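You operate a simulated robot arm through the tools that you are given. There is no shell and no other tool. Be economical: measure what you need, move in short steps, check, and stop when the job is done.

The job below is to be done with a simulated robot arm. You get a single attempt, and the scene is never put back.

JOB
Pack the blue bearing with 8 g of grease.
Fine: lay it in the grease cup, put the lid on, press FEED till the display shows 8 g, lift the lid off again, put the bearing back where it lay.

Only the result counts: the job must be done as asked and must still hold three seconds after the hand-in. Knocking over, shifting, dropping, spilling or breaking anything else fails it. Lids that push on must go on centred and level and be pressed home; caps that screw on are set level and turned clockwise until they are tight.

ROBOT AND FRAMES
A 7-joint arm with a two-finger parallel gripper, fixed in place. Base frame: the origin is at the foot of the arm, x ahead of it, y to its left, z up; the work surface is at about z = 79. Readings come in cm, degrees, newtons and seconds.
With the tool pointing down near the work surface it reaches from about 22 to 68 cm from the base axis. Its first joint turns from -66.0 to 66.0 degrees. Payload 2.4 kg.
The TCP is the grasp point between the finger pads, 3 cm short of the fingertips. In the tool frame z runs along the fingers and y along their closing line. Largest opening 9.4 cm; finger width 2.8, thickness 1; the body of the gripper, 5 by 9.6 cm, starts 5.5 cm behind the TCP.
Orientation is that of the tool frame in the base frame, as [roll, pitch, yaw] about the fixed x, y, z axes, in that order (R = Rz(yaw) Ry(pitch) Rx(roll)). With the fingers straight down and closing along the base's y, the tool's x points along the base's -x, its y along +y and its z along -z.

CONTROLS
- The arm moves only by the tool move_arm. Its argument "targets" is a list of rows, each a list of 3 entries, a list of its own where there are three numbers: the opening, from 0 (shut) to 1 (fully open), then the shift along the tool's x, y, z in cm, then the turn, a rotation vector about the tool's x, y, z in degrees. In form: [[gripper, [x, y, z], [rx, ry, rz]], ...]. A call has 1 to 10 rows; each row shifts and turns the commanded pose from where the row before left it, along the tool's axes as they then stand. Rows are played at 5 a second. More than 5 cm and 8.6 degrees between two rows, or a gripper value outside its range, and nothing of the call is played. Where a pose cannot be reached the arm comes as near as it can. A force on the tool above 40 N (or 10 N above the force at the start of the call, whichever is more), or a blocked arm, ends the call early, and 0.2 s more pass. Each finger travels about 15.3 cm/s and halts on what it meets, pressing with about 27 N; the grip force reading is that of the motor and also rises with nothing between the fingers. The clock runs only during rows and for 0.2 s after the last one: add rows that do not move to give the fingers time. It gives the time, the measured TCP pose, the force on the tool (base axes), the opening and the grip force at its end, in the units of the frame above (readings bear some noise), and new pictures: "show" is both (left out), scene, wrist or none.
- Cameras (640 x 400 px; columns grow to the right, rows downward): "scene" is fixed at [2.31, 46.02, 144.96]; the picture's right is [-0.88, -0.48, 0.00], its down [-0.24, 0.45, -0.86] and it looks along [0.41, -0.76, -0.51] (base axes); focal length 354 px, centre (320, 200). "wrist" rides on the gripper at [7.6, 1.4, -10.2] in the tool frame; the picture's right is [-0.18, 0.98, 0.00], its down [-0.75, -0.14, -0.64] and it looks along [-0.63, -0.12, 0.77] (tool axes); focal length 243 px, centre (320, 200). There is no depth. A picture from a camera that has moved, and an enlarged one, comes with that camera's place and axes in the base frame and with its lens.
- inspect(camera, box): a new picture of the part [left, top, right, bottom] of that camera's present view, enlarged. No time passes.
- finish_job(): hands the job in; it is judged then, once.

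Work in short steps. Places have to be worked out from the pictures, the camera data and where the tool is seen: move nearer, look again, correct. Check each grasp and each placing, and mend what went wrong. You have 120 turns and 170 pictures in all, those below and enlarged ones among them. Open the gripper and draw the arm clear of the work before you hand the job in, unless the task says otherwise; then end with one line.

The tools are called after "Emit:" as name(argument=value, ...) on one line, values as JSON. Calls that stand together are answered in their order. move_arm: Moves the arm, as the interface text tells. Its arguments: {"type":"object","properties":{"targets":{"type":"array"},"show":{"type":"string","enum":["both","scene","wrist","none"]}},"required":["targets"]} The other tools are called the same way: inspect (camera, box) takes an enlarged picture of a part of a camera's view; finish_job () hands the job in.

At the start:

```text
t: 0.0
ee_pos: [26.27, -19.37, 117.63]
orientation: [180.0, 0.1, 180.0]
ft_force: [-0.4, 0.1, 0.0]
gripper_width: 9.43
finger_force: 0.2
```

scene: 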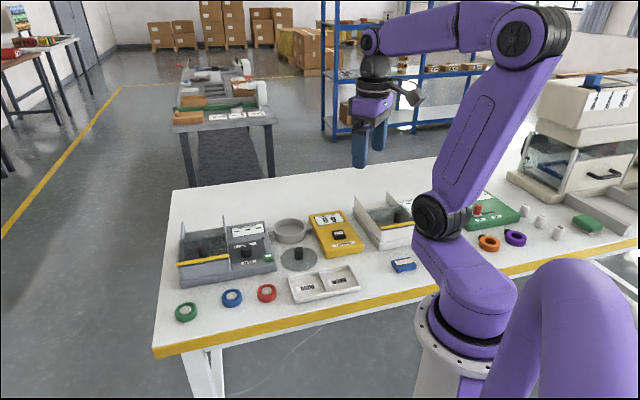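
wrist: 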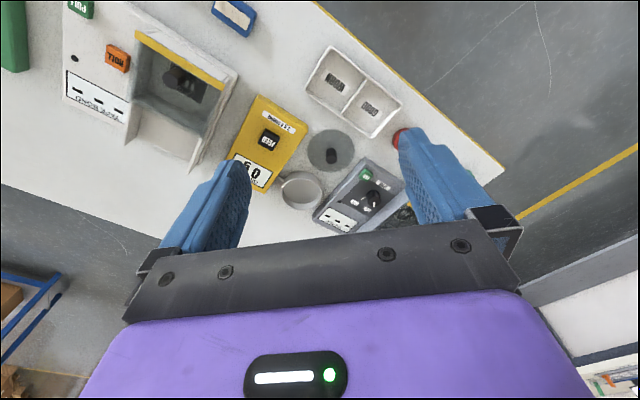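

I'll start with enlarged views of the relevant area to locate the bearing, cup, lid and feed button.

Emit:
inspect(camera="scene", box=[160, 190, 380, 330])

Emit:
inspect(camera="scene", box=[340, 180, 640, 300])

```text
2.86 times, centred on (270, 260) of scene
camera zoom: at [2.31, 46.02, 144.96], right [-0.88, -0.48, 0.0], down [-0.24, 0.45, -0.86], along [0.41, -0.76, -0.51], focal length 1012 px, centre (463, 29)
```

zoom: 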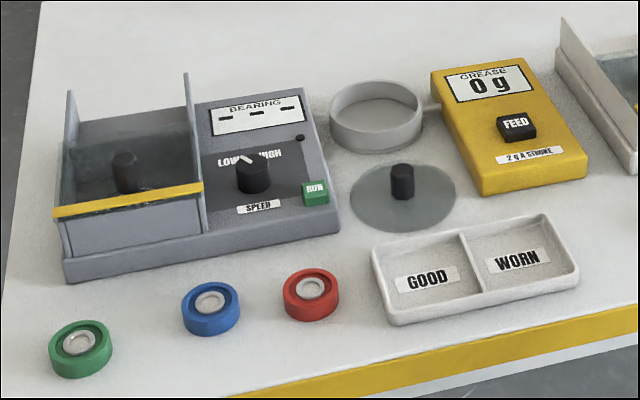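

```text
2.13 times, centred on (490, 240) of scene
camera zoom: at [2.31, 46.02, 144.96], right [-0.88, -0.48, 0.0], down [-0.24, 0.45, -0.86], along [0.41, -0.76, -0.51], focal length 756 px, centre (-43, 115)
```

zoom: 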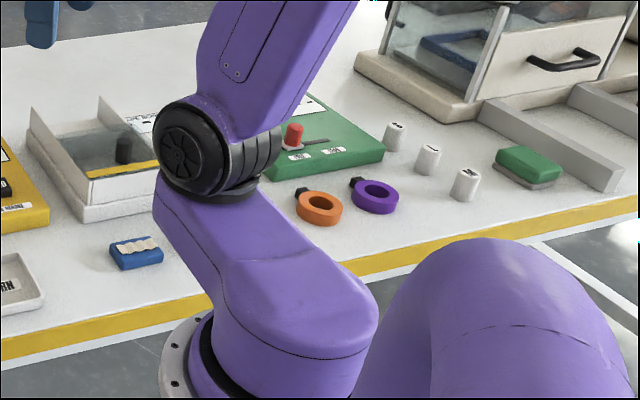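

Estimates: blue bearing ≈ (51, 1.4), lid knob ≈ (45, -20), cup ≈ (53, -28), FEED ≈ (38, -32). The display says 2 g a stroke, so 4 presses are needed. I'm moving high above the blue bearing for a closer look.

Emit:
move_arm(targets=[[1, [-2.47, 2.08, 1.76], [0, 0, 0]], [1, [-2.47, 2.08, 1.76], [0, 0, 0]], [1, [-2.47, 2.08, 1.76], [0, 0, 0]], [1, [-2.47, 2.08, 1.76], [0, 0, 0]], [1, [-2.47, 2.08, 1.76], [0, 0, 0]], [1, [-2.47, 2.08, 1.76], [0, 0, 0]], [1, [-2.47, 2.08, 1.76], [0, 0, 0]], [1, [-2.47, 2.08, 1.76], [0, 0, 0]], [1, [-2.47, 2.08, 1.76], [0, 0, 0]], [1, [-2.47, 2.08, 1.76], [0, 0, 0]]])

```text
t: 2.2
ee_pos: [51.04, 1.52, 99.92]
orientation: [180.0, 0.0, -180.0]
ft_force: [-0.6, -0.6, 0.4]
gripper_width: 9.42
finger_force: 0.1
camera wrist: at [43.55, 2.97, 110.33], right [0.18, 0.98, 0.0], down [0.75, -0.14, 0.64], along [0.63, -0.12, -0.77], focal length 243 px, centre (320, 200)
```

scene: 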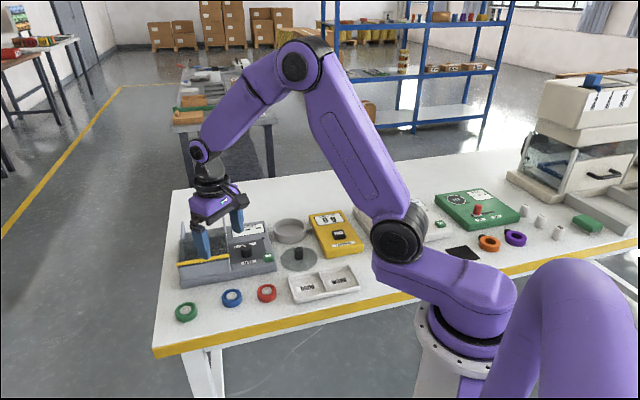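
wrist: 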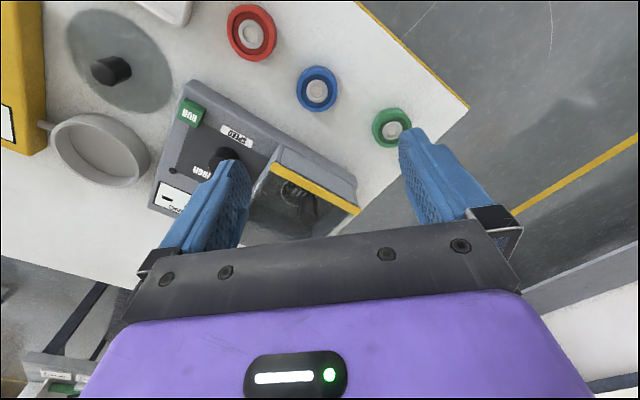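

The wrist view puts the blue bearing at about (51.5, 1.1), which agrees with the scene camera. I'm descending to z≈88 to refine that.

Emit:
move_arm(targets=[[1, [-0.1, -0.1, 3], [0, 0, 0]], [1, [-0.1, -0.1, 3], [0, 0, 0]], [1, [-0.1, -0.1, 3], [0, 0, 0]], [1, [-0.1, -0.1, 3], [0, 0, 0]]], show="wrist")

```text
t: 3.2
ee_pos: [51.13, 0.95, 88.16]
orientation: [-180.0, 0.0, 179.9]
ft_force: [1.4, -0.3, 0.3]
gripper_width: 9.41
finger_force: 0.0
camera wrist: at [43.69, 2.36, 98.45], right [0.18, 0.98, 0.0], down [0.75, -0.14, 0.64], along [0.63, -0.12, -0.77], focal length 243 px, centre (320, 200)
```

wrist: 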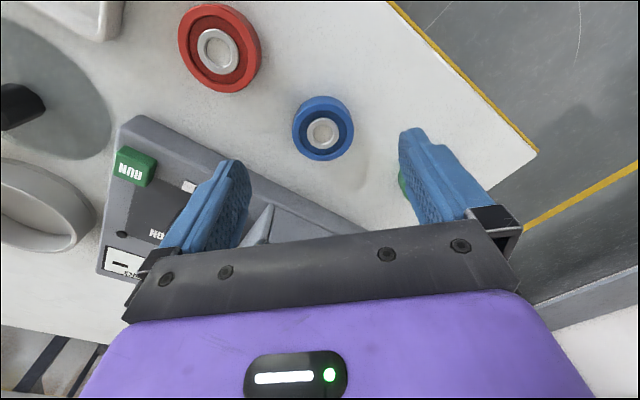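

The bearing centre is now at about (51.5, 1.1), roughly 4.6 cm wide. I'm descending to z≈82.5 while centring, then looking before I close.

Emit:
move_arm(targets=[[1, [-0.37, 0.15, 2], [0, 0, 0]], [1, [0, 0, 2], [0, 0, 0]], [1, [0, 0, 1.6], [0, 0, 0]], [1, [0, 0, 0], [0, 0, 0]]])

```text
t: 4.2
ee_pos: [51.52, 1.19, 82.43]
orientation: [-180.0, 0.1, -180.0]
ft_force: [0.4, 0.8, -0.2]
gripper_width: 9.41
finger_force: 0.0
camera wrist: at [44.11, 2.65, 92.85], right [0.18, 0.98, 0.0], down [0.75, -0.14, 0.64], along [0.63, -0.12, -0.77], focal length 243 px, centre (320, 200)
```

scene: 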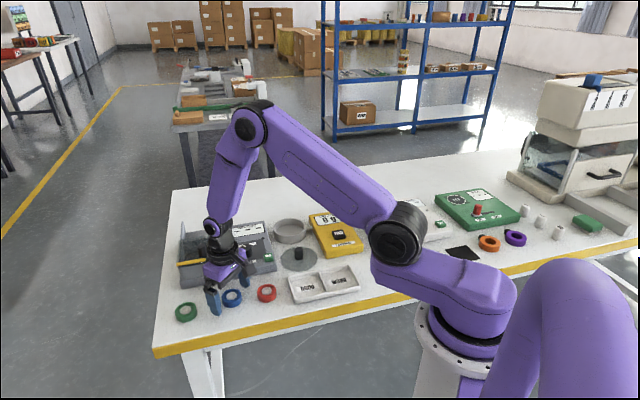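
wrist: 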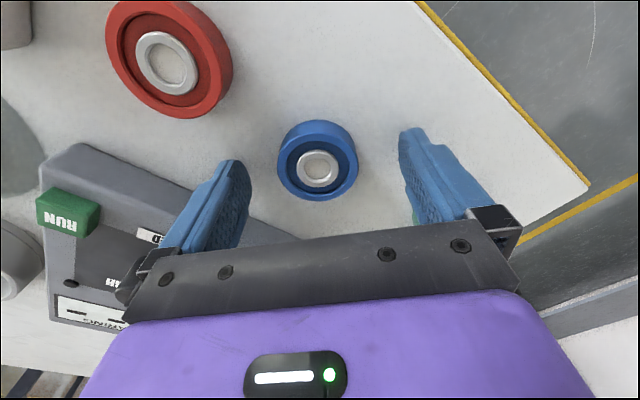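

The bearing is centred between the fingers at (51.5, 1.1), so I'm closing on it.

Emit:
move_arm(targets=[[0.6, [0, -0.06, 0], [0, 0, 0]], [0.3, [0, 0, 0], [0, 0, 0]], [0.3, [0, 0, 0], [0, 0, 0]], [0.3, [0, 0, 0], [0, 0, 0]]], show="wrist")

```text
t: 5.2
ee_pos: [51.62, 1.1, 82.52]
orientation: [180.0, 0.1, 180.0]
ft_force: [-0.2, -0.2, 0.5]
gripper_width: 4.61
finger_force: 26.8
camera wrist: at [44.19, 2.59, 92.84], right [0.18, 0.98, 0.0], down [0.75, -0.14, 0.64], along [0.63, -0.12, -0.77], focal length 243 px, centre (320, 200)
```

wrist: 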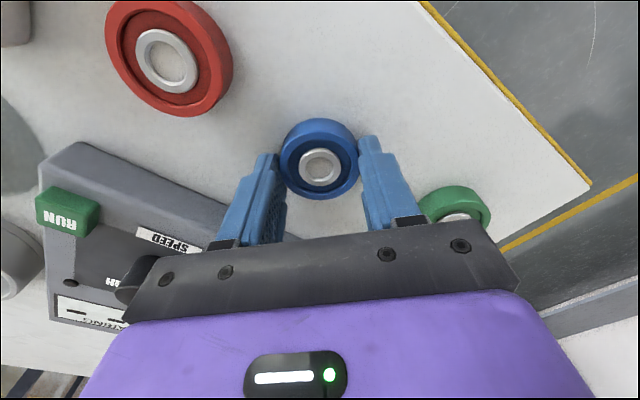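

Gripped at 4.61 cm, with home at TCP (51.55, 1.1, 82.45). I'm lifting and moving over the cup.

Emit:
move_arm(targets=[[0.3, [0, 0, -3], [0, 0, 0]], [0.3, [0, 0, -4], [0, 0, 0]], [0.3, [0, 0, -4], [0, 0, 0]], [0.3, [0, 0, -4], [0, 0, 0]], [0.3, [0, -4, 0], [0, 0, 0]], [0.3, [0, -4, 0], [0, 0, 0]], [0.3, [0, -4, 0], [0, 0, 0]], [0.3, [0, -4, 0], [0, 0, 0]], [0.3, [0, -4, 0], [0, 0, 0]], [0.3, [0, -4, 0], [0, 0, 0]]])

```text
t: 7.4
ee_pos: [51.69, -22.72, 97.28]
orientation: [180.0, 0.0, 180.0]
ft_force: [-0.3, -0.4, -0.2]
gripper_width: 4.63
finger_force: 26.5
camera wrist: at [44.24, -21.28, 107.71], right [0.18, 0.98, 0.0], down [0.75, -0.14, 0.64], along [0.63, -0.12, -0.77], focal length 243 px, centre (320, 200)
```

scene: 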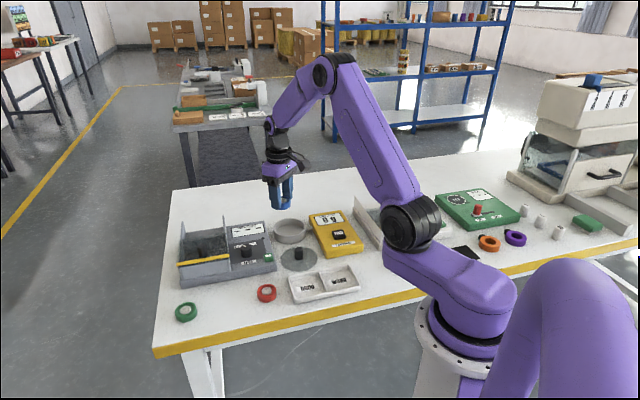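
wrist: 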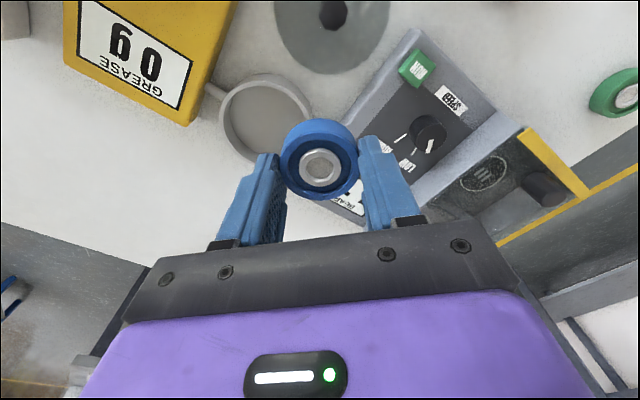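

The cup centre estimate is about (52.6, -28.3). I'm moving over it and partway down.

Emit:
move_arm(targets=[[0.3, [-0.5, -2.8, 0], [0, 0, 0]], [0.3, [-0.4, -2.8, 0], [0, 0, 0]], [0.3, [0, 0, 2.5], [0, 0, 0]], [0.3, [0, 0, 2], [0, 0, 0]], [0.3, [0, 0, 0], [0, 0, 0]]])

Emit:
inspect(camera="wrist", box=[160, 50, 480, 250])

Emit:
inspect(camera="scene", box=[230, 160, 390, 260])

```text
t: 8.6
ee_pos: [52.56, -28.4, 92.89]
orientation: [180.0, 0.0, -180.0]
ft_force: [0.1, 0.0, -1.4]
gripper_width: 4.67
finger_force: 26.9
camera wrist: at [45.09, -26.9, 103.28], right [0.18, 0.98, 0.0], down [0.75, -0.14, 0.64], along [0.63, -0.12, -0.77], focal length 243 px, centre (320, 200)
```

scene: 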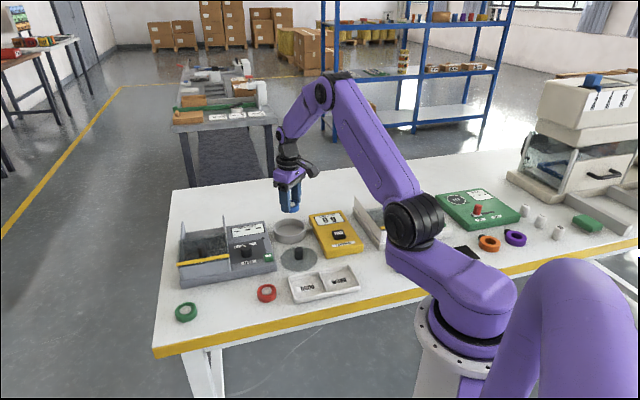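
wrist: 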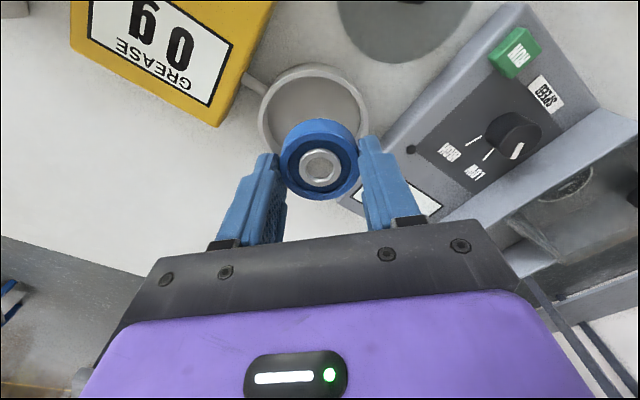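

```text
2.00 times, centred on (320, 150) of wrist
camera zoom: at [45.09, -26.9, 103.28], right [0.18, 0.98, 0.0], down [0.75, -0.14, 0.64], along [0.63, -0.12, -0.77], focal length 485 px, centre (320, 300)
```

zoom: 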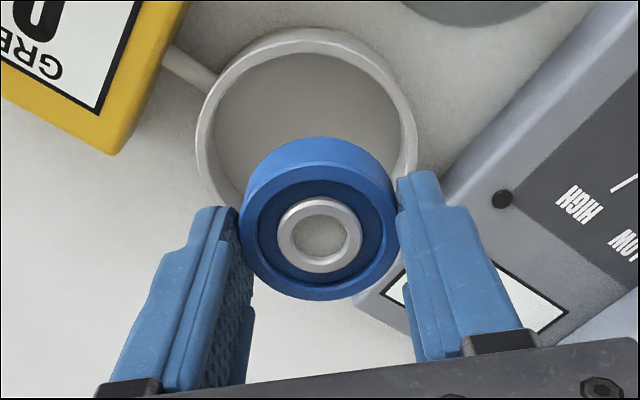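

```text
4.00 times, centred on (310, 210) of scene
camera zoom: at [2.32, 46.02, 144.96], right [-0.88, -0.48, 0.0], down [-0.24, 0.45, -0.86], along [0.41, -0.76, -0.51], focal length 1417 px, centre (360, 160)
```

zoom: 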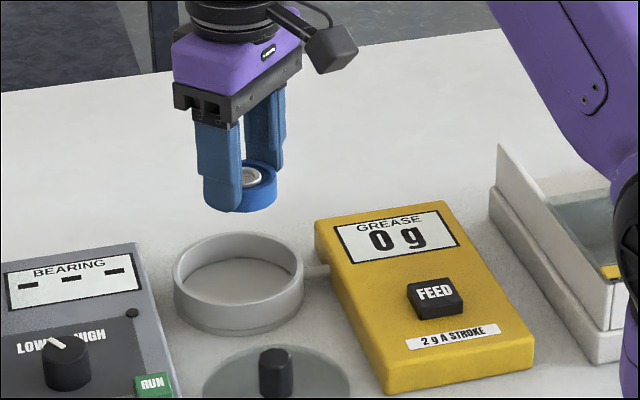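

The rim centre works out to about (53.5, -29.05) from both cameras. I'm shifting there and descending to just above the rim.

Emit:
move_arm(targets=[[0.3, [-0.94, -0.65, 0], [0, 0, 0]], [0.3, [0, 0, 2.5], [0, 0, 0]], [0.3, [0, 0, 3], [0, 0, 0]], [0.3, [0, 0, 1], [0, 0, 0]], [0.3, [0, 0, 0], [0, 0, 0]]], show="none")

Emit:
inspect(camera="wrist", box=[160, 50, 480, 250])

Emit:
inspect(camera="scene", box=[230, 160, 390, 260])

```text
t: 9.8
ee_pos: [53.51, -29.19, 86.37]
orientation: [179.9, 0.1, 180.0]
ft_force: [-0.2, -0.7, -0.8]
gripper_width: 4.65
finger_force: 27.2
```

```text
2.00 times, centred on (320, 150) of wrist
camera zoom: at [46.1, -27.76, 96.72], right [0.18, 0.98, 0.0], down [0.75, -0.14, 0.64], along [0.63, -0.12, -0.77], focal length 485 px, centre (320, 300)
```

zoom: 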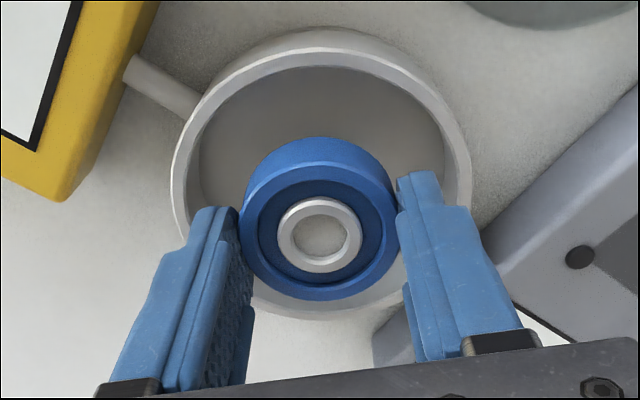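

```text
4.00 times, centred on (310, 210) of scene
camera zoom: at [2.32, 46.02, 144.96], right [-0.88, -0.48, 0.0], down [-0.24, 0.45, -0.86], along [0.41, -0.76, -0.51], focal length 1417 px, centre (360, 160)
```

zoom: 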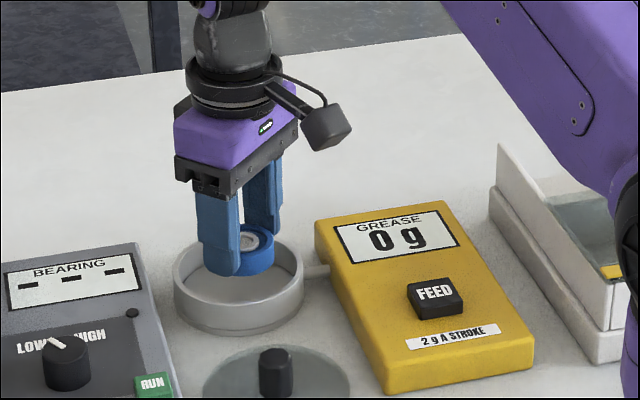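

The bearing is centred over the cup at (53.5, -29.15). I'm lowering to the floor, watching the force.

Emit:
move_arm(targets=[[0.3, [0, 0, 1.5], [0, 0, 0]], [0.3, [0, 0, 1], [0, 0, 0]], [0.3, [0, 0, 0.4], [0, 0, 0]], [0.3, [0, 0, 0.2], [0, 0, 0]], [0.3, [0, 0, 0], [0, 0, 0]]], show="none")

```text
t: 11.0
ee_pos: [53.54, -29.29, 83.21]
orientation: [180.0, 0.0, -179.9]
ft_force: [-0.2, -0.2, -1.2]
gripper_width: 4.64
finger_force: 26.7
```

Emit:
move_arm(targets=[[0.3, [0, 0, 0.2], [0, 0, 0]], [0.3, [0, 0, 0.1], [0, 0, 0]], [0.3, [0, 0, 0], [0, 0, 0]]], show="none")

Emit:
inspect(camera="wrist", box=[160, 50, 480, 250])

```text
t: 11.8
ee_pos: [53.5, -29.24, 83.04]
orientation: [180.0, 0.0, 180.0]
ft_force: [-2.9, 1.8, 7.9]
gripper_width: 4.69
finger_force: 26.8
```

```text
2.00 times, centred on (320, 150) of wrist
camera zoom: at [46.07, -27.69, 93.44], right [0.18, 0.98, 0.0], down [0.75, -0.14, 0.64], along [0.63, -0.12, -0.77], focal length 485 px, centre (320, 300)
```

zoom: 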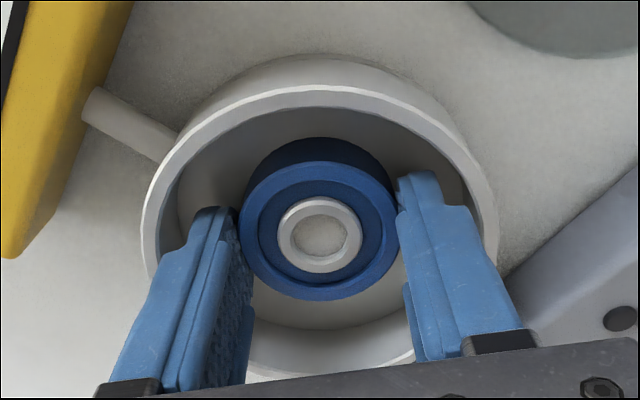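

Contact is felt (8 N) on the cup floor. I'm opening slightly to stay clear of the cup wall and rising straight up.

Emit:
move_arm(targets=[[0.57, [0, 0, -0.1], [0, 0, 0]], [0.57, [0, 0, 0], [0, 0, 0]], [0.57, [0, 0, -1], [0, 0, 0]], [0.57, [0, 0, -2], [0, 0, 0]], [0.57, [0, 0, -3], [0, 0, 0]], [0.57, [0, 0, -4], [0, 0, 0]], [0.57, [0, 0, -4], [0, 0, 0]]])

Emit:
inspect(camera="scene", box=[230, 160, 390, 260])

```text
t: 13.4
ee_pos: [53.23, -29.09, 97.16]
orientation: [179.9, -0.2, -179.9]
ft_force: [0.1, -0.4, -0.1]
gripper_width: 5.35
finger_force: 0.1
camera wrist: at [45.82, -27.64, 107.48], right [0.18, 0.98, 0.0], down [0.75, -0.14, 0.64], along [0.63, -0.12, -0.77], focal length 243 px, centre (320, 200)
```

scene: 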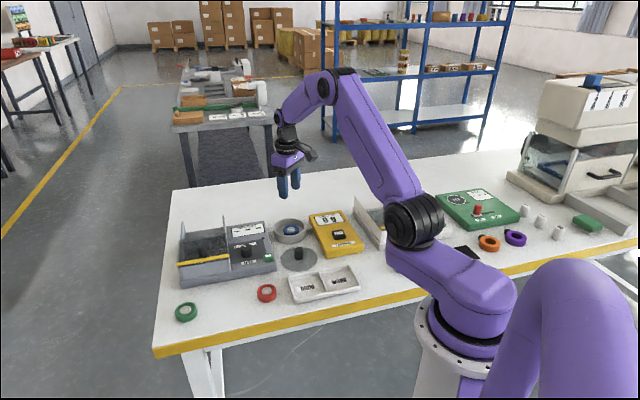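
wrist: 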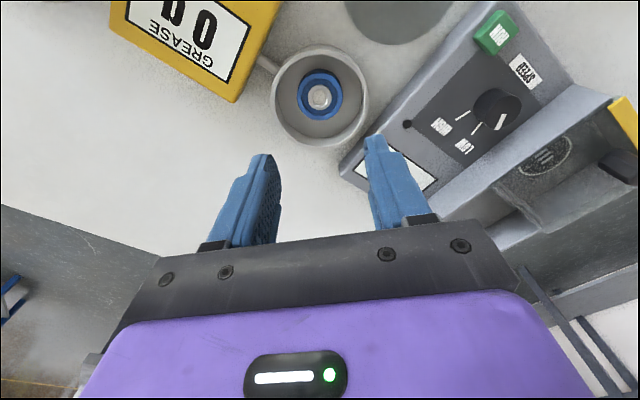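

```text
4.00 times, centred on (310, 210) of scene
camera zoom: at [2.31, 46.02, 144.96], right [-0.88, -0.48, 0.0], down [-0.24, 0.45, -0.86], along [0.41, -0.76, -0.51], focal length 1417 px, centre (360, 160)
```

zoom: 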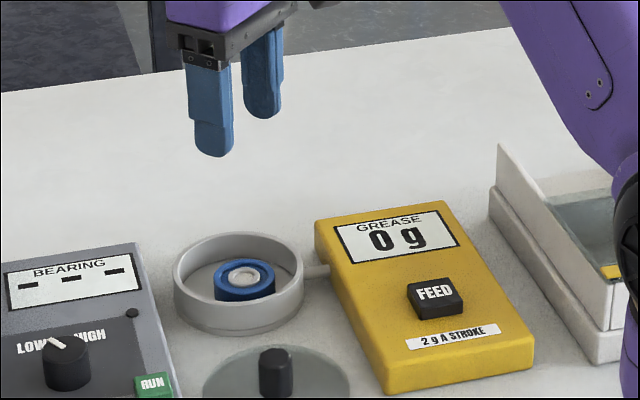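

The bearing lies in the cup, centred. Next I'm moving above the lid knob (≈ (45.3, -20.4)) for a closer look.

Emit:
move_arm(targets=[[0.57, [2.63, 2.9, 0], [0, 0, 0]], [0.57, [2.63, 2.9, 0], [0, 0, 0]], [0.57, [2.63, 2.9, 0], [0, 0, 0]], [0.57, [0, 0, 4], [0, 0, 0]], [0.57, [0, 0, 0], [0, 0, 0]]])

Emit:
inspect(camera="wrist", box=[160, 50, 480, 250])

Emit:
inspect(camera="scene", box=[230, 200, 390, 300])

```text
t: 14.6
ee_pos: [45.63, -20.46, 93.01]
orientation: [-180.0, 0.0, -180.0]
ft_force: [0.1, 0.4, -0.1]
gripper_width: 5.37
finger_force: 0.1
camera wrist: at [38.2, -18.93, 103.41], right [0.18, 0.98, 0.0], down [0.75, -0.14, 0.64], along [0.63, -0.12, -0.77], focal length 243 px, centre (320, 200)
```

scene: 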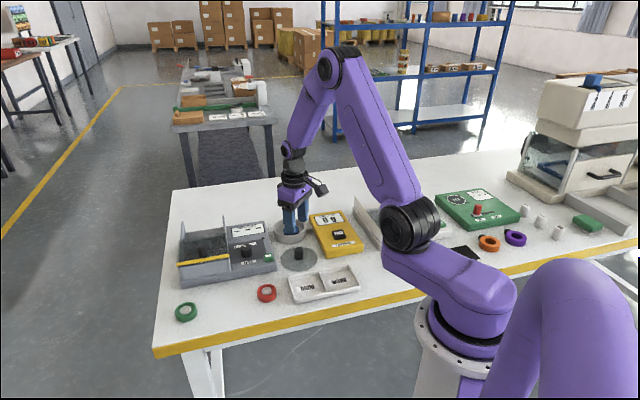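
wrist: 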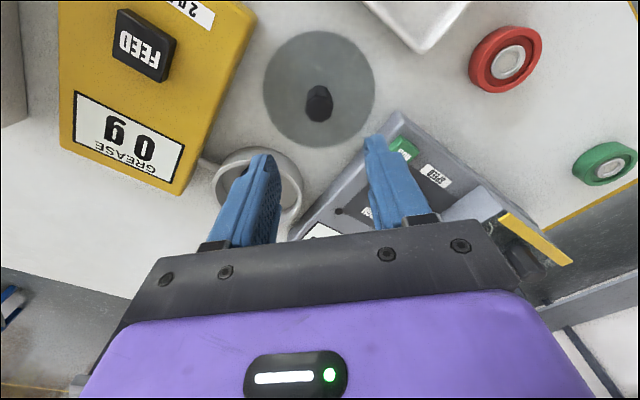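

```text
2.00 times, centred on (320, 150) of wrist
camera zoom: at [38.2, -18.93, 103.41], right [0.18, 0.98, 0.0], down [0.75, -0.14, 0.64], along [0.63, -0.12, -0.77], focal length 485 px, centre (320, 300)
```

zoom: 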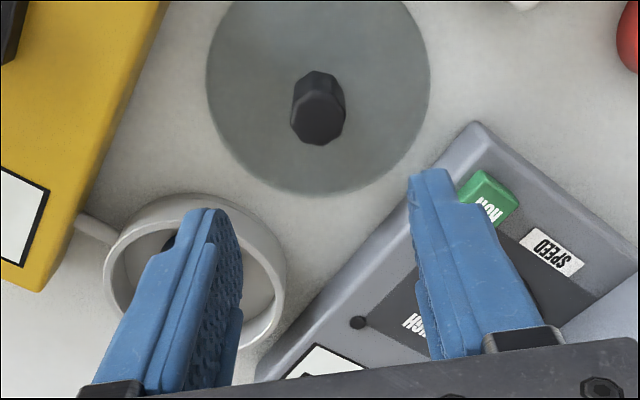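

```text
4.00 times, centred on (310, 250) of scene
camera zoom: at [2.31, 46.02, 144.96], right [-0.88, -0.48, 0.0], down [-0.24, 0.45, -0.86], along [0.41, -0.76, -0.51], focal length 1417 px, centre (360, 0)
```

zoom: 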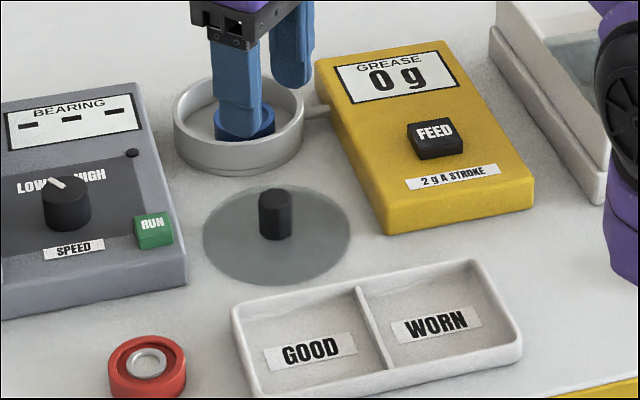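

The knob is at about (45.35, -20.35) with its top near z 82.4. I'm descending part way and re-measuring.

Emit:
move_arm(targets=[[0.57, [0.25, 0.1, 2], [0, 0, 0]], [0.57, [0, 0, 3], [0, 0, 0]], [0.57, [0, 0, 0], [0, 0, 0]]], show="none")

Emit:
inspect(camera="wrist", box=[160, 50, 480, 250])

Emit:
inspect(camera="scene", box=[230, 200, 390, 300])

```text
t: 15.4
ee_pos: [45.46, -20.29, 87.95]
orientation: [180.0, 0.0, -179.9]
ft_force: [0.0, 0.0, 0.1]
gripper_width: 5.34
finger_force: 0.0
```

```text
2.00 times, centred on (320, 150) of wrist
camera zoom: at [37.96, -18.78, 98.45], right [0.18, 0.98, 0.0], down [0.75, -0.14, 0.64], along [0.63, -0.12, -0.77], focal length 485 px, centre (320, 300)
```

zoom: 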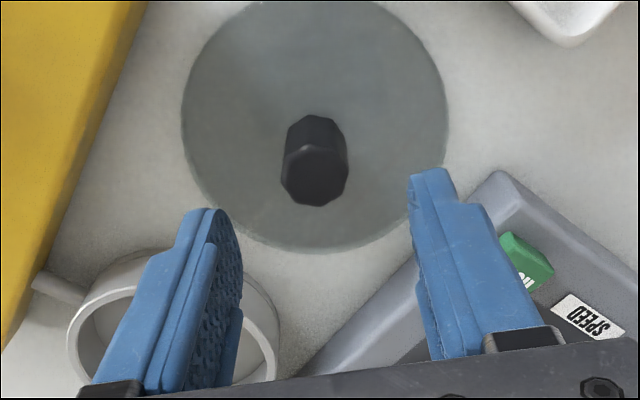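

```text
4.00 times, centred on (310, 250) of scene
camera zoom: at [2.32, 46.02, 144.96], right [-0.88, -0.48, 0.0], down [-0.24, 0.45, -0.86], along [0.41, -0.76, -0.51], focal length 1417 px, centre (360, 0)
```

zoom: 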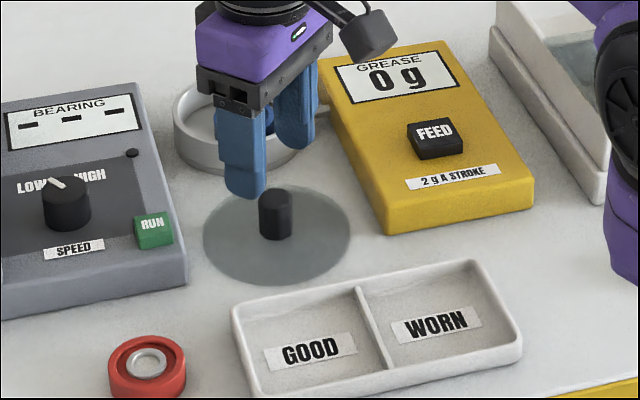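

The knob centre is (45.5, -20.45), nearly aligned. I'm lowering to z≈83 and gripping the knob.

Emit:
move_arm(targets=[[0.57, [-0.05, -0.15, 2], [0, 0, 0]], [0.57, [0, 0, 2], [0, 0, 0]], [0.57, [0, 0, 0.9], [0, 0, 0]], [0.57, [0, 0, 0], [0, 0, 0]], [0.3, [0, 0, 0], [0, 0, 0]], [0.05, [0, 0, 0], [0, 0, 0]], [0.05, [0, 0, 0], [0, 0, 0]]], show="none")

Emit:
inspect(camera="wrist", box=[160, 50, 480, 250])

Emit:
inspect(camera="scene", box=[230, 200, 390, 300])

```text
t: 17.0
ee_pos: [45.3, -20.69, 83.4]
orientation: [180.0, 0.0, -179.9]
ft_force: [0.0, 0.6, 0.0]
gripper_width: 2.23
finger_force: 27.2
```

```text
2.00 times, centred on (320, 150) of wrist
camera zoom: at [37.92, -19.11, 93.72], right [0.18, 0.98, 0.0], down [0.75, -0.14, 0.64], along [0.63, -0.12, -0.77], focal length 485 px, centre (320, 300)
```

zoom: 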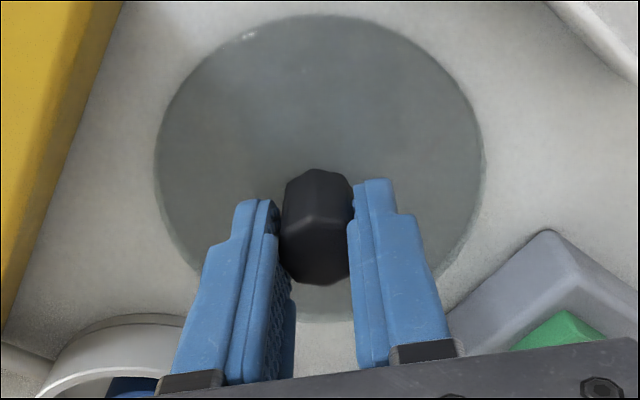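

```text
4.00 times, centred on (310, 250) of scene
camera zoom: at [2.32, 46.02, 144.96], right [-0.88, -0.48, 0.0], down [-0.24, 0.45, -0.86], along [0.41, -0.76, -0.51], focal length 1417 px, centre (360, 0)
```

zoom: 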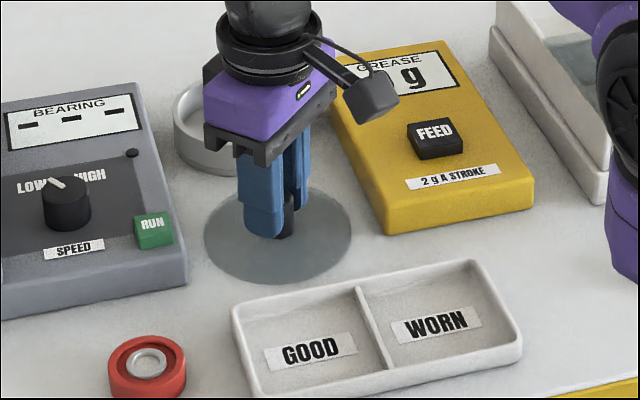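

The knob is gripped at 2.23 cm and the lid centre is about 0.2 cm ahead of the TCP. I'm lifting and checking that the lid hangs level.

Emit:
move_arm(targets=[[0.05, [0, 0, -2], [0, 0, 0]], [0.05, [0, 0, -3], [0, 0, 0]], [0.05, [0, 0, -3], [0, 0, 0]], [0.05, [0, 0, -1], [0, 0, 0]], [0.05, [0, 0, 0], [0, 0, 0]]])

Emit:
inspect(camera="scene", box=[230, 160, 390, 260])

```text
t: 18.2
ee_pos: [45.51, -20.45, 92.39]
orientation: [180.0, 0.0, 179.9]
ft_force: [0.7, 0.3, -0.3]
gripper_width: 2.23
finger_force: 27.4
camera wrist: at [37.86, -18.99, 102.71], right [0.18, 0.98, 0.0], down [0.75, -0.14, 0.64], along [0.63, -0.12, -0.77], focal length 243 px, centre (320, 200)
```

scene: 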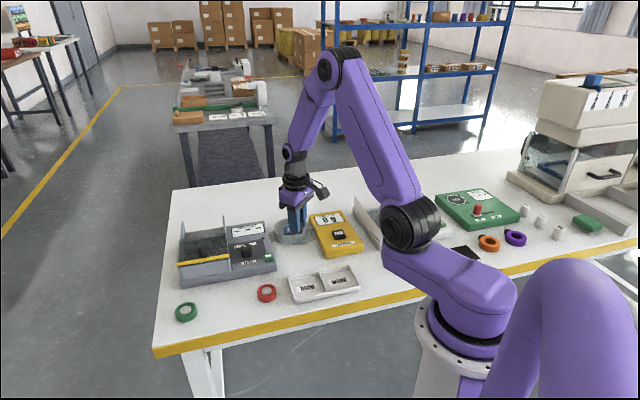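
wrist: 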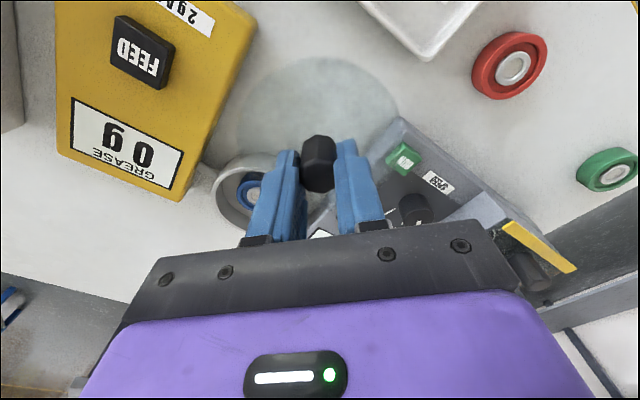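

```text
4.00 times, centred on (310, 210) of scene
camera zoom: at [2.32, 46.02, 144.96], right [-0.88, -0.48, 0.0], down [-0.24, 0.45, -0.86], along [0.41, -0.76, -0.51], focal length 1417 px, centre (360, 160)
```

zoom: 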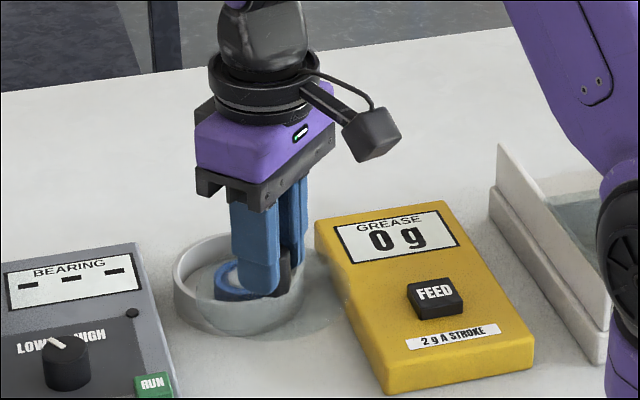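

The lid is held level and is transparent, so I can align through it. I'm moving it over the cup at this height.

Emit:
move_arm(targets=[[0.05, [-2.85, -2.9, 0], [0, 0, 0]], [0.05, [-2.85, -2.9, 0], [0, 0, 0]], [0.05, [-2.8, -2.9, 0], [0, 0, 0]], [0.05, [0, 0, 2], [0, 0, 0]], [0.05, [0, 0, 2], [0, 0, 0]], [0.05, [0, 0, 0], [0, 0, 0]]], show="none")

Emit:
inspect(camera="wrist", box=[160, 50, 480, 250])

Emit:
inspect(camera="scene", box=[230, 160, 390, 260])

```text
t: 19.6
ee_pos: [53.78, -29.23, 88.24]
orientation: [179.9, 0.0, -179.9]
ft_force: [-1.0, 0.1, -0.7]
gripper_width: 2.23
finger_force: 27.1
```

```text
2.00 times, centred on (320, 150) of wrist
camera zoom: at [46.35, -27.76, 98.67], right [0.18, 0.98, 0.0], down [0.75, -0.14, 0.64], along [0.63, -0.12, -0.77], focal length 485 px, centre (320, 300)
```

zoom: 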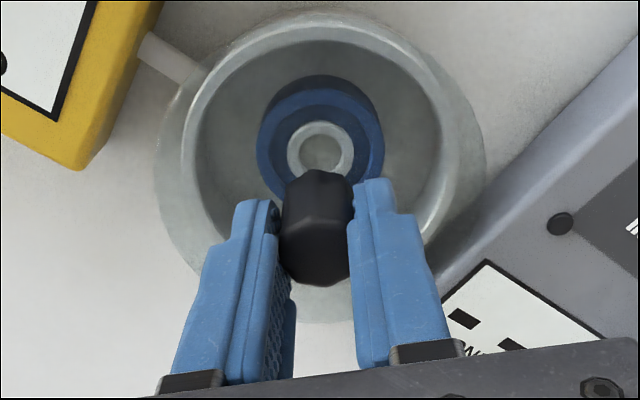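

```text
4.00 times, centred on (310, 210) of scene
camera zoom: at [2.32, 46.02, 144.96], right [-0.88, -0.48, 0.0], down [-0.24, 0.45, -0.86], along [0.41, -0.76, -0.51], focal length 1417 px, centre (360, 160)
```

zoom: 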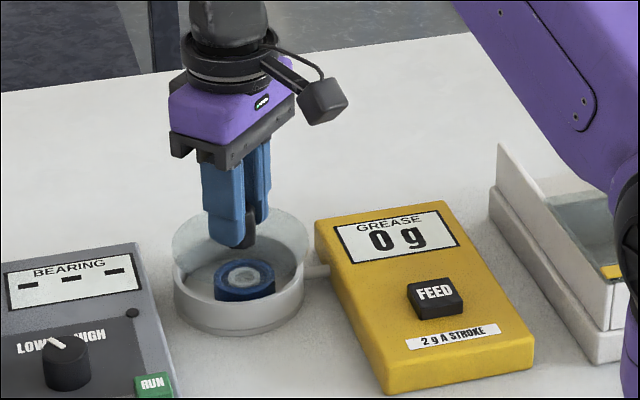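

Laterally good in both views; I'm zooming in on the scene to check the fore-aft offset.

Emit:
inspect(camera="scene", box=[265, 200, 313, 248])

Emit:
inspect(camera="wrist", box=[220, 40, 420, 220])

```text
8.33 times, centred on (289, 224) of scene
camera zoom: at [2.32, 46.02, 144.96], right [-0.88, -0.48, 0.0], down [-0.24, 0.45, -0.86], along [0.41, -0.76, -0.51], focal length 2952 px, centre (578, 0)
```

zoom: 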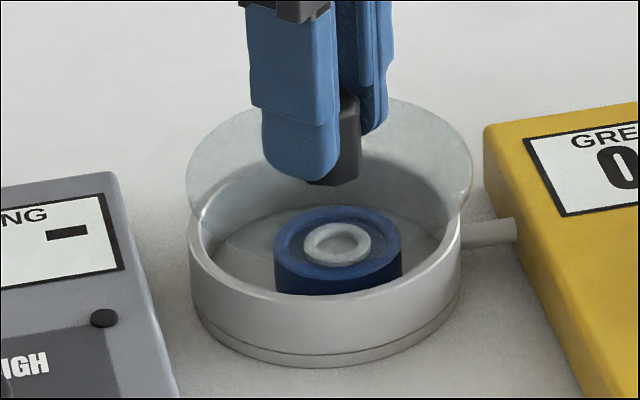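

```text
2.22 times, centred on (320, 130) of wrist
camera zoom: at [46.35, -27.76, 98.67], right [0.18, 0.98, 0.0], down [0.75, -0.14, 0.64], along [0.63, -0.12, -0.77], focal length 539 px, centre (320, 356)
```

zoom: 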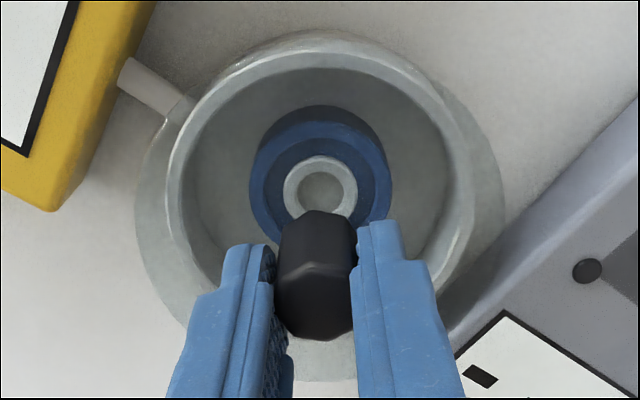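

The scene and wrist views agree that the lid must go about 0.4 cm forward and 0.08 cm toward -y. I'm correcting, lowering to just above the rim, and rechecking.

Emit:
move_arm(targets=[[0.05, [-0.41, -0.08, 0], [0, 0, 0]], [0.05, [0, 0, 1], [0, 0, 0]], [0.05, [0, 0, 0.6], [0, 0, 0]], [0.05, [0, 0, 0], [0, 0, 0]], [0.05, [0, 0, 0], [0, 0, 0]]], show="none")

Emit:
inspect(camera="scene", box=[265, 200, 313, 248])

Emit:
inspect(camera="wrist", box=[220, 40, 420, 220])

```text
t: 20.8
ee_pos: [54.29, -29.36, 86.58]
orientation: [-180.0, 0.0, 180.0]
ft_force: [-0.1, -0.2, 0.1]
gripper_width: 2.2
finger_force: 26.8
```

```text
8.33 times, centred on (289, 224) of scene
camera zoom: at [2.32, 46.02, 144.96], right [-0.88, -0.48, 0.0], down [-0.24, 0.45, -0.86], along [0.41, -0.76, -0.51], focal length 2952 px, centre (578, 0)
```

zoom: 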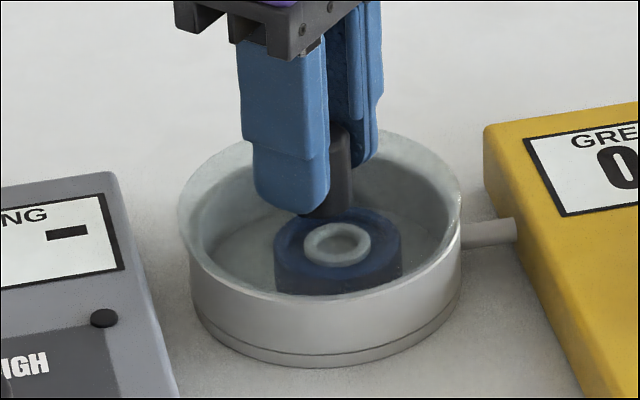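

```text
2.22 times, centred on (320, 130) of wrist
camera zoom: at [46.85, -27.77, 97.04], right [0.18, 0.98, 0.0], down [0.75, -0.14, 0.64], along [0.63, -0.12, -0.77], focal length 539 px, centre (320, 356)
```

zoom: 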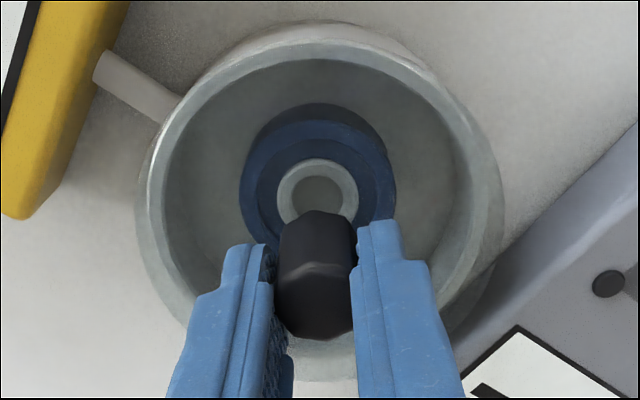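

Remaining offset is about 0.1 cm. I'm nudging and lowering onto the rim step by step, watching the force.

Emit:
move_arm(targets=[[0.05, [0.09, -0.06, 0], [0, 0, 0]], [0.05, [0, 0, 0.4], [0, 0, 0]], [0.05, [0, 0, 0.2], [0, 0, 0]], [0.05, [0, 0, 0], [0, 0, 0]]], show="none")

Emit:
inspect(camera="scene", box=[265, 200, 313, 248])

```text
t: 21.8
ee_pos: [54.29, -29.25, 86.26]
orientation: [-179.8, 0.2, 180.0]
ft_force: [-10.2, 8.5, 35.0]
gripper_width: 2.24
finger_force: 27.3
```

```text
8.33 times, centred on (289, 224) of scene
camera zoom: at [2.23, 46.08, 144.95], right [-0.88, -0.48, 0.0], down [-0.24, 0.44, -0.86], along [0.41, -0.76, -0.51], focal length 2952 px, centre (578, 0)
```

zoom: 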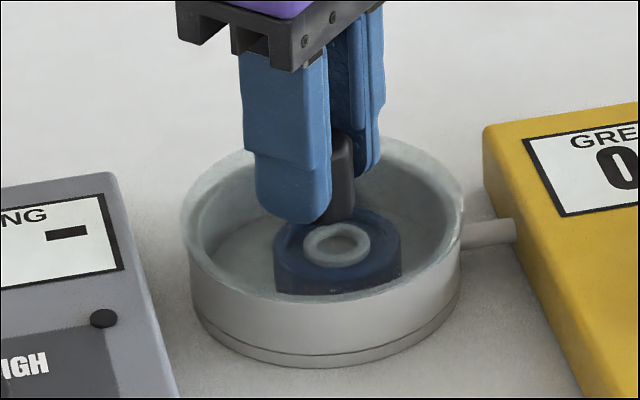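

Firm contact (35 N) about 2.9 cm above the table pose, which matches the cup rim height of ≈2.8. I'm easing the load and checking level and centring from the wrist too.

Emit:
move_arm(targets=[[0.05, [0, 0, -0.06], [0, 0, 0]], [0.05, [0, 0, 0], [0, 0, 0]]], show="none")

Emit:
inspect(camera="wrist", box=[220, 40, 420, 220])

Emit:
inspect(camera="scene", box=[269, 205, 309, 235])

```text
t: 22.4
ee_pos: [54.14, -29.26, 86.23]
orientation: [-180.0, 0.2, 180.0]
ft_force: [-2.6, 6.0, 27.2]
gripper_width: 2.21
finger_force: 26.8
```

```text
2.22 times, centred on (320, 130) of wrist
camera zoom: at [46.76, -27.8, 96.57], right [0.18, 0.98, 0.0], down [0.75, -0.14, 0.64], along [0.63, -0.12, -0.76], focal length 539 px, centre (320, 356)
```

zoom: 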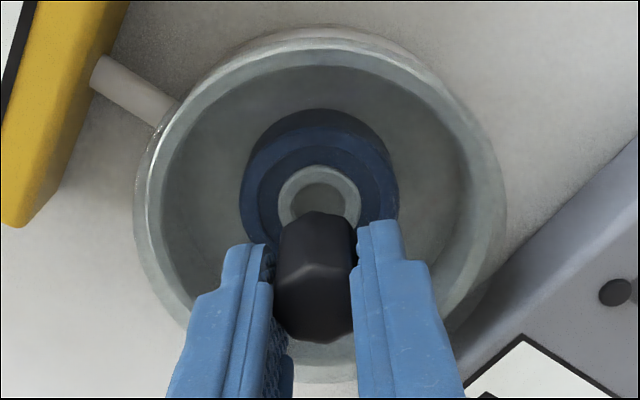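

```text
13.33 times, centred on (289, 220) of scene
camera zoom: at [2.26, 46.06, 144.95], right [-0.88, -0.48, 0.0], down [-0.24, 0.44, -0.86], along [0.41, -0.76, -0.51], focal length 4723 px, centre (733, -67)
```

zoom: 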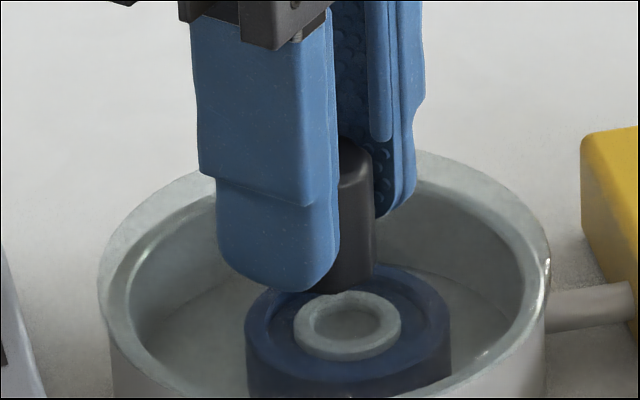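

The lid sits concentric over the rim in both views. I'm releasing the knob and lifting the fingers to see how it rests.

Emit:
move_arm(targets=[[0.05, [0, 0, -0.08], [0, 0, 0]], [0.45, [0, 0, 0], [0, 0, 0]], [0.45, [0, 0, 0], [0, 0, 0]], [0.45, [0, 0, -2], [0, 0, 0]], [0.45, [0, 0, -3], [0, 0, 0]], [0.45, [0, 0, -4], [0, 0, 0]], [0.45, [0, 0, 0], [0, 0, 0]]], show="none")

Emit:
inspect(camera="wrist", box=[220, 40, 420, 220])

Emit:
inspect(camera="scene", box=[265, 200, 313, 248])

```text
t: 24.0
ee_pos: [54.02, -29.39, 95.23]
orientation: [180.0, 0.1, -179.9]
ft_force: [-0.7, 0.7, 0.0]
gripper_width: 4.22
finger_force: 0.0
```

```text
2.22 times, centred on (320, 130) of wrist
camera zoom: at [46.65, -27.83, 105.67], right [0.18, 0.98, 0.0], down [0.75, -0.14, 0.64], along [0.63, -0.12, -0.77], focal length 539 px, centre (320, 356)
```

zoom: 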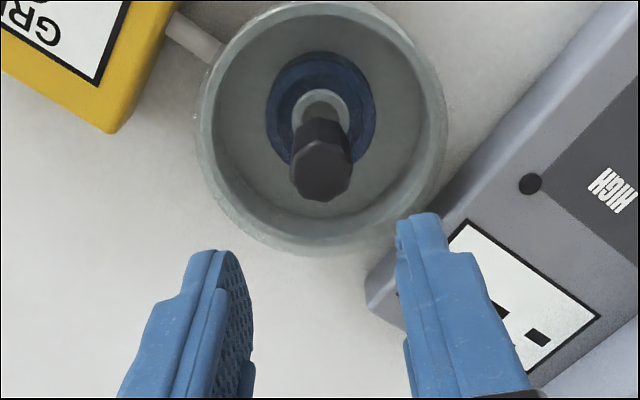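

```text
8.33 times, centred on (289, 224) of scene
camera zoom: at [2.31, 46.02, 144.96], right [-0.88, -0.48, 0.0], down [-0.24, 0.45, -0.86], along [0.41, -0.76, -0.51], focal length 2952 px, centre (578, 0)
```

zoom: 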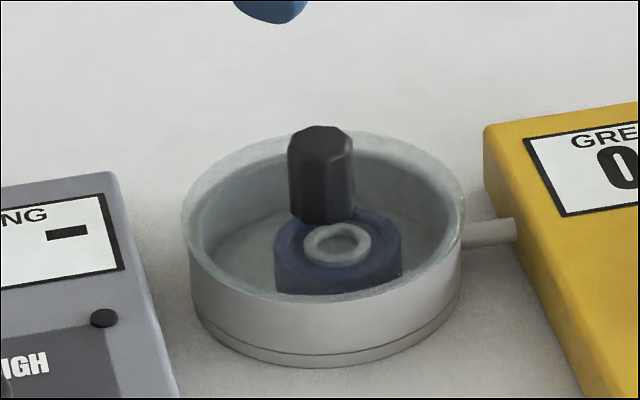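

The lid rests level on the rim. One closer wrist look to confirm it is concentric before feeding, since feeding with it off-centre could spill.

Emit:
inspect(camera="wrist", box=[260, 35, 380, 155])

Emit:
inspect(camera="scene", box=[274, 210, 304, 240])

```text
3.33 times, centred on (320, 95) of wrist
camera zoom: at [46.65, -27.83, 105.67], right [0.18, 0.98, 0.0], down [0.75, -0.14, 0.64], along [0.63, -0.12, -0.77], focal length 809 px, centre (320, 550)
```

zoom: 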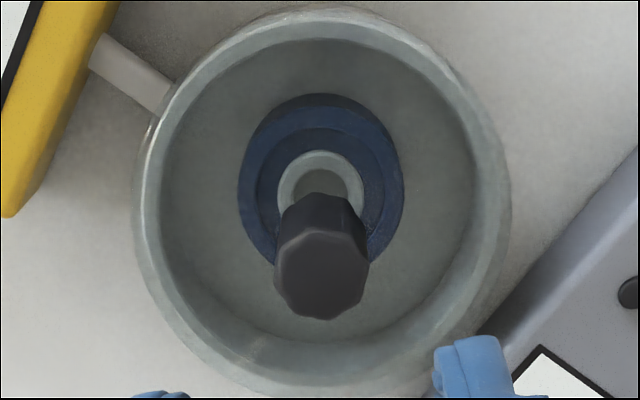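

```text
13.33 times, centred on (289, 225) of scene
camera zoom: at [2.31, 46.02, 144.96], right [-0.88, -0.48, 0.0], down [-0.24, 0.45, -0.86], along [0.41, -0.76, -0.51], focal length 4723 px, centre (733, -133)
```

zoom: 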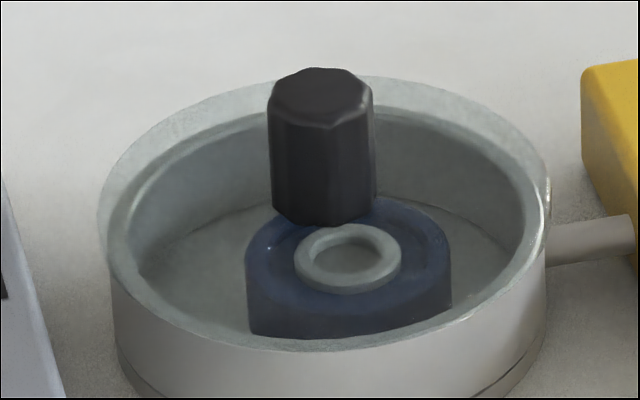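

The back band looks wider than expected; the lid might be riding slightly high (on the bearing?). Zooming in on the edges to check for a gap.

Emit:
inspect(camera="scene", box=[276, 222, 292, 242])

Emit:
inspect(camera="scene", box=[292, 215, 312, 240])

```text
16.00 times, centred on (284, 232) of scene
camera zoom: at [2.31, 46.02, 144.96], right [-0.88, -0.48, 0.0], down [-0.24, 0.45, -0.86], along [0.41, -0.76, -0.51], focal length 5668 px, centre (896, -312)
```

zoom: 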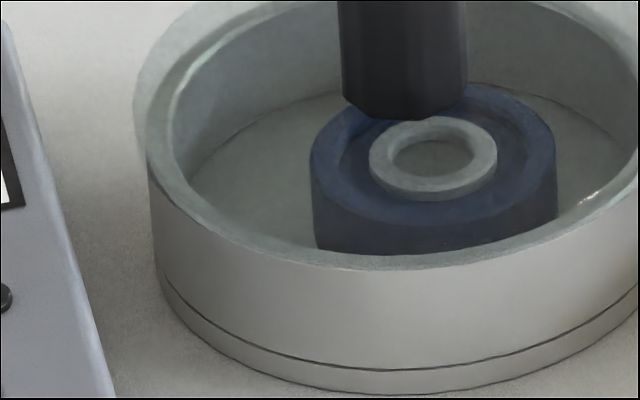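

```text
16.00 times, centred on (302, 228) of scene
camera zoom: at [2.31, 46.02, 144.96], right [-0.88, -0.48, 0.0], down [-0.24, 0.45, -0.86], along [0.41, -0.76, -0.51], focal length 5668 px, centre (608, -240)
```

zoom: 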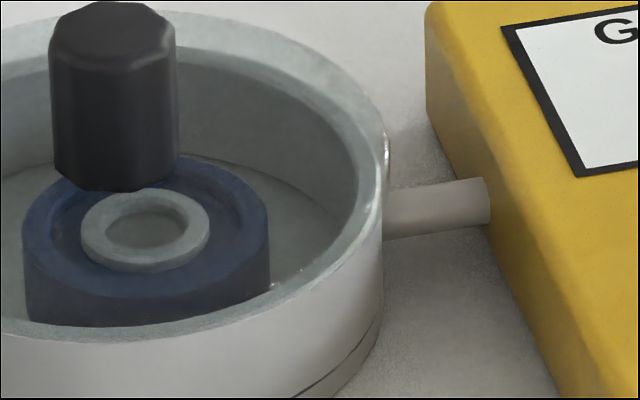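

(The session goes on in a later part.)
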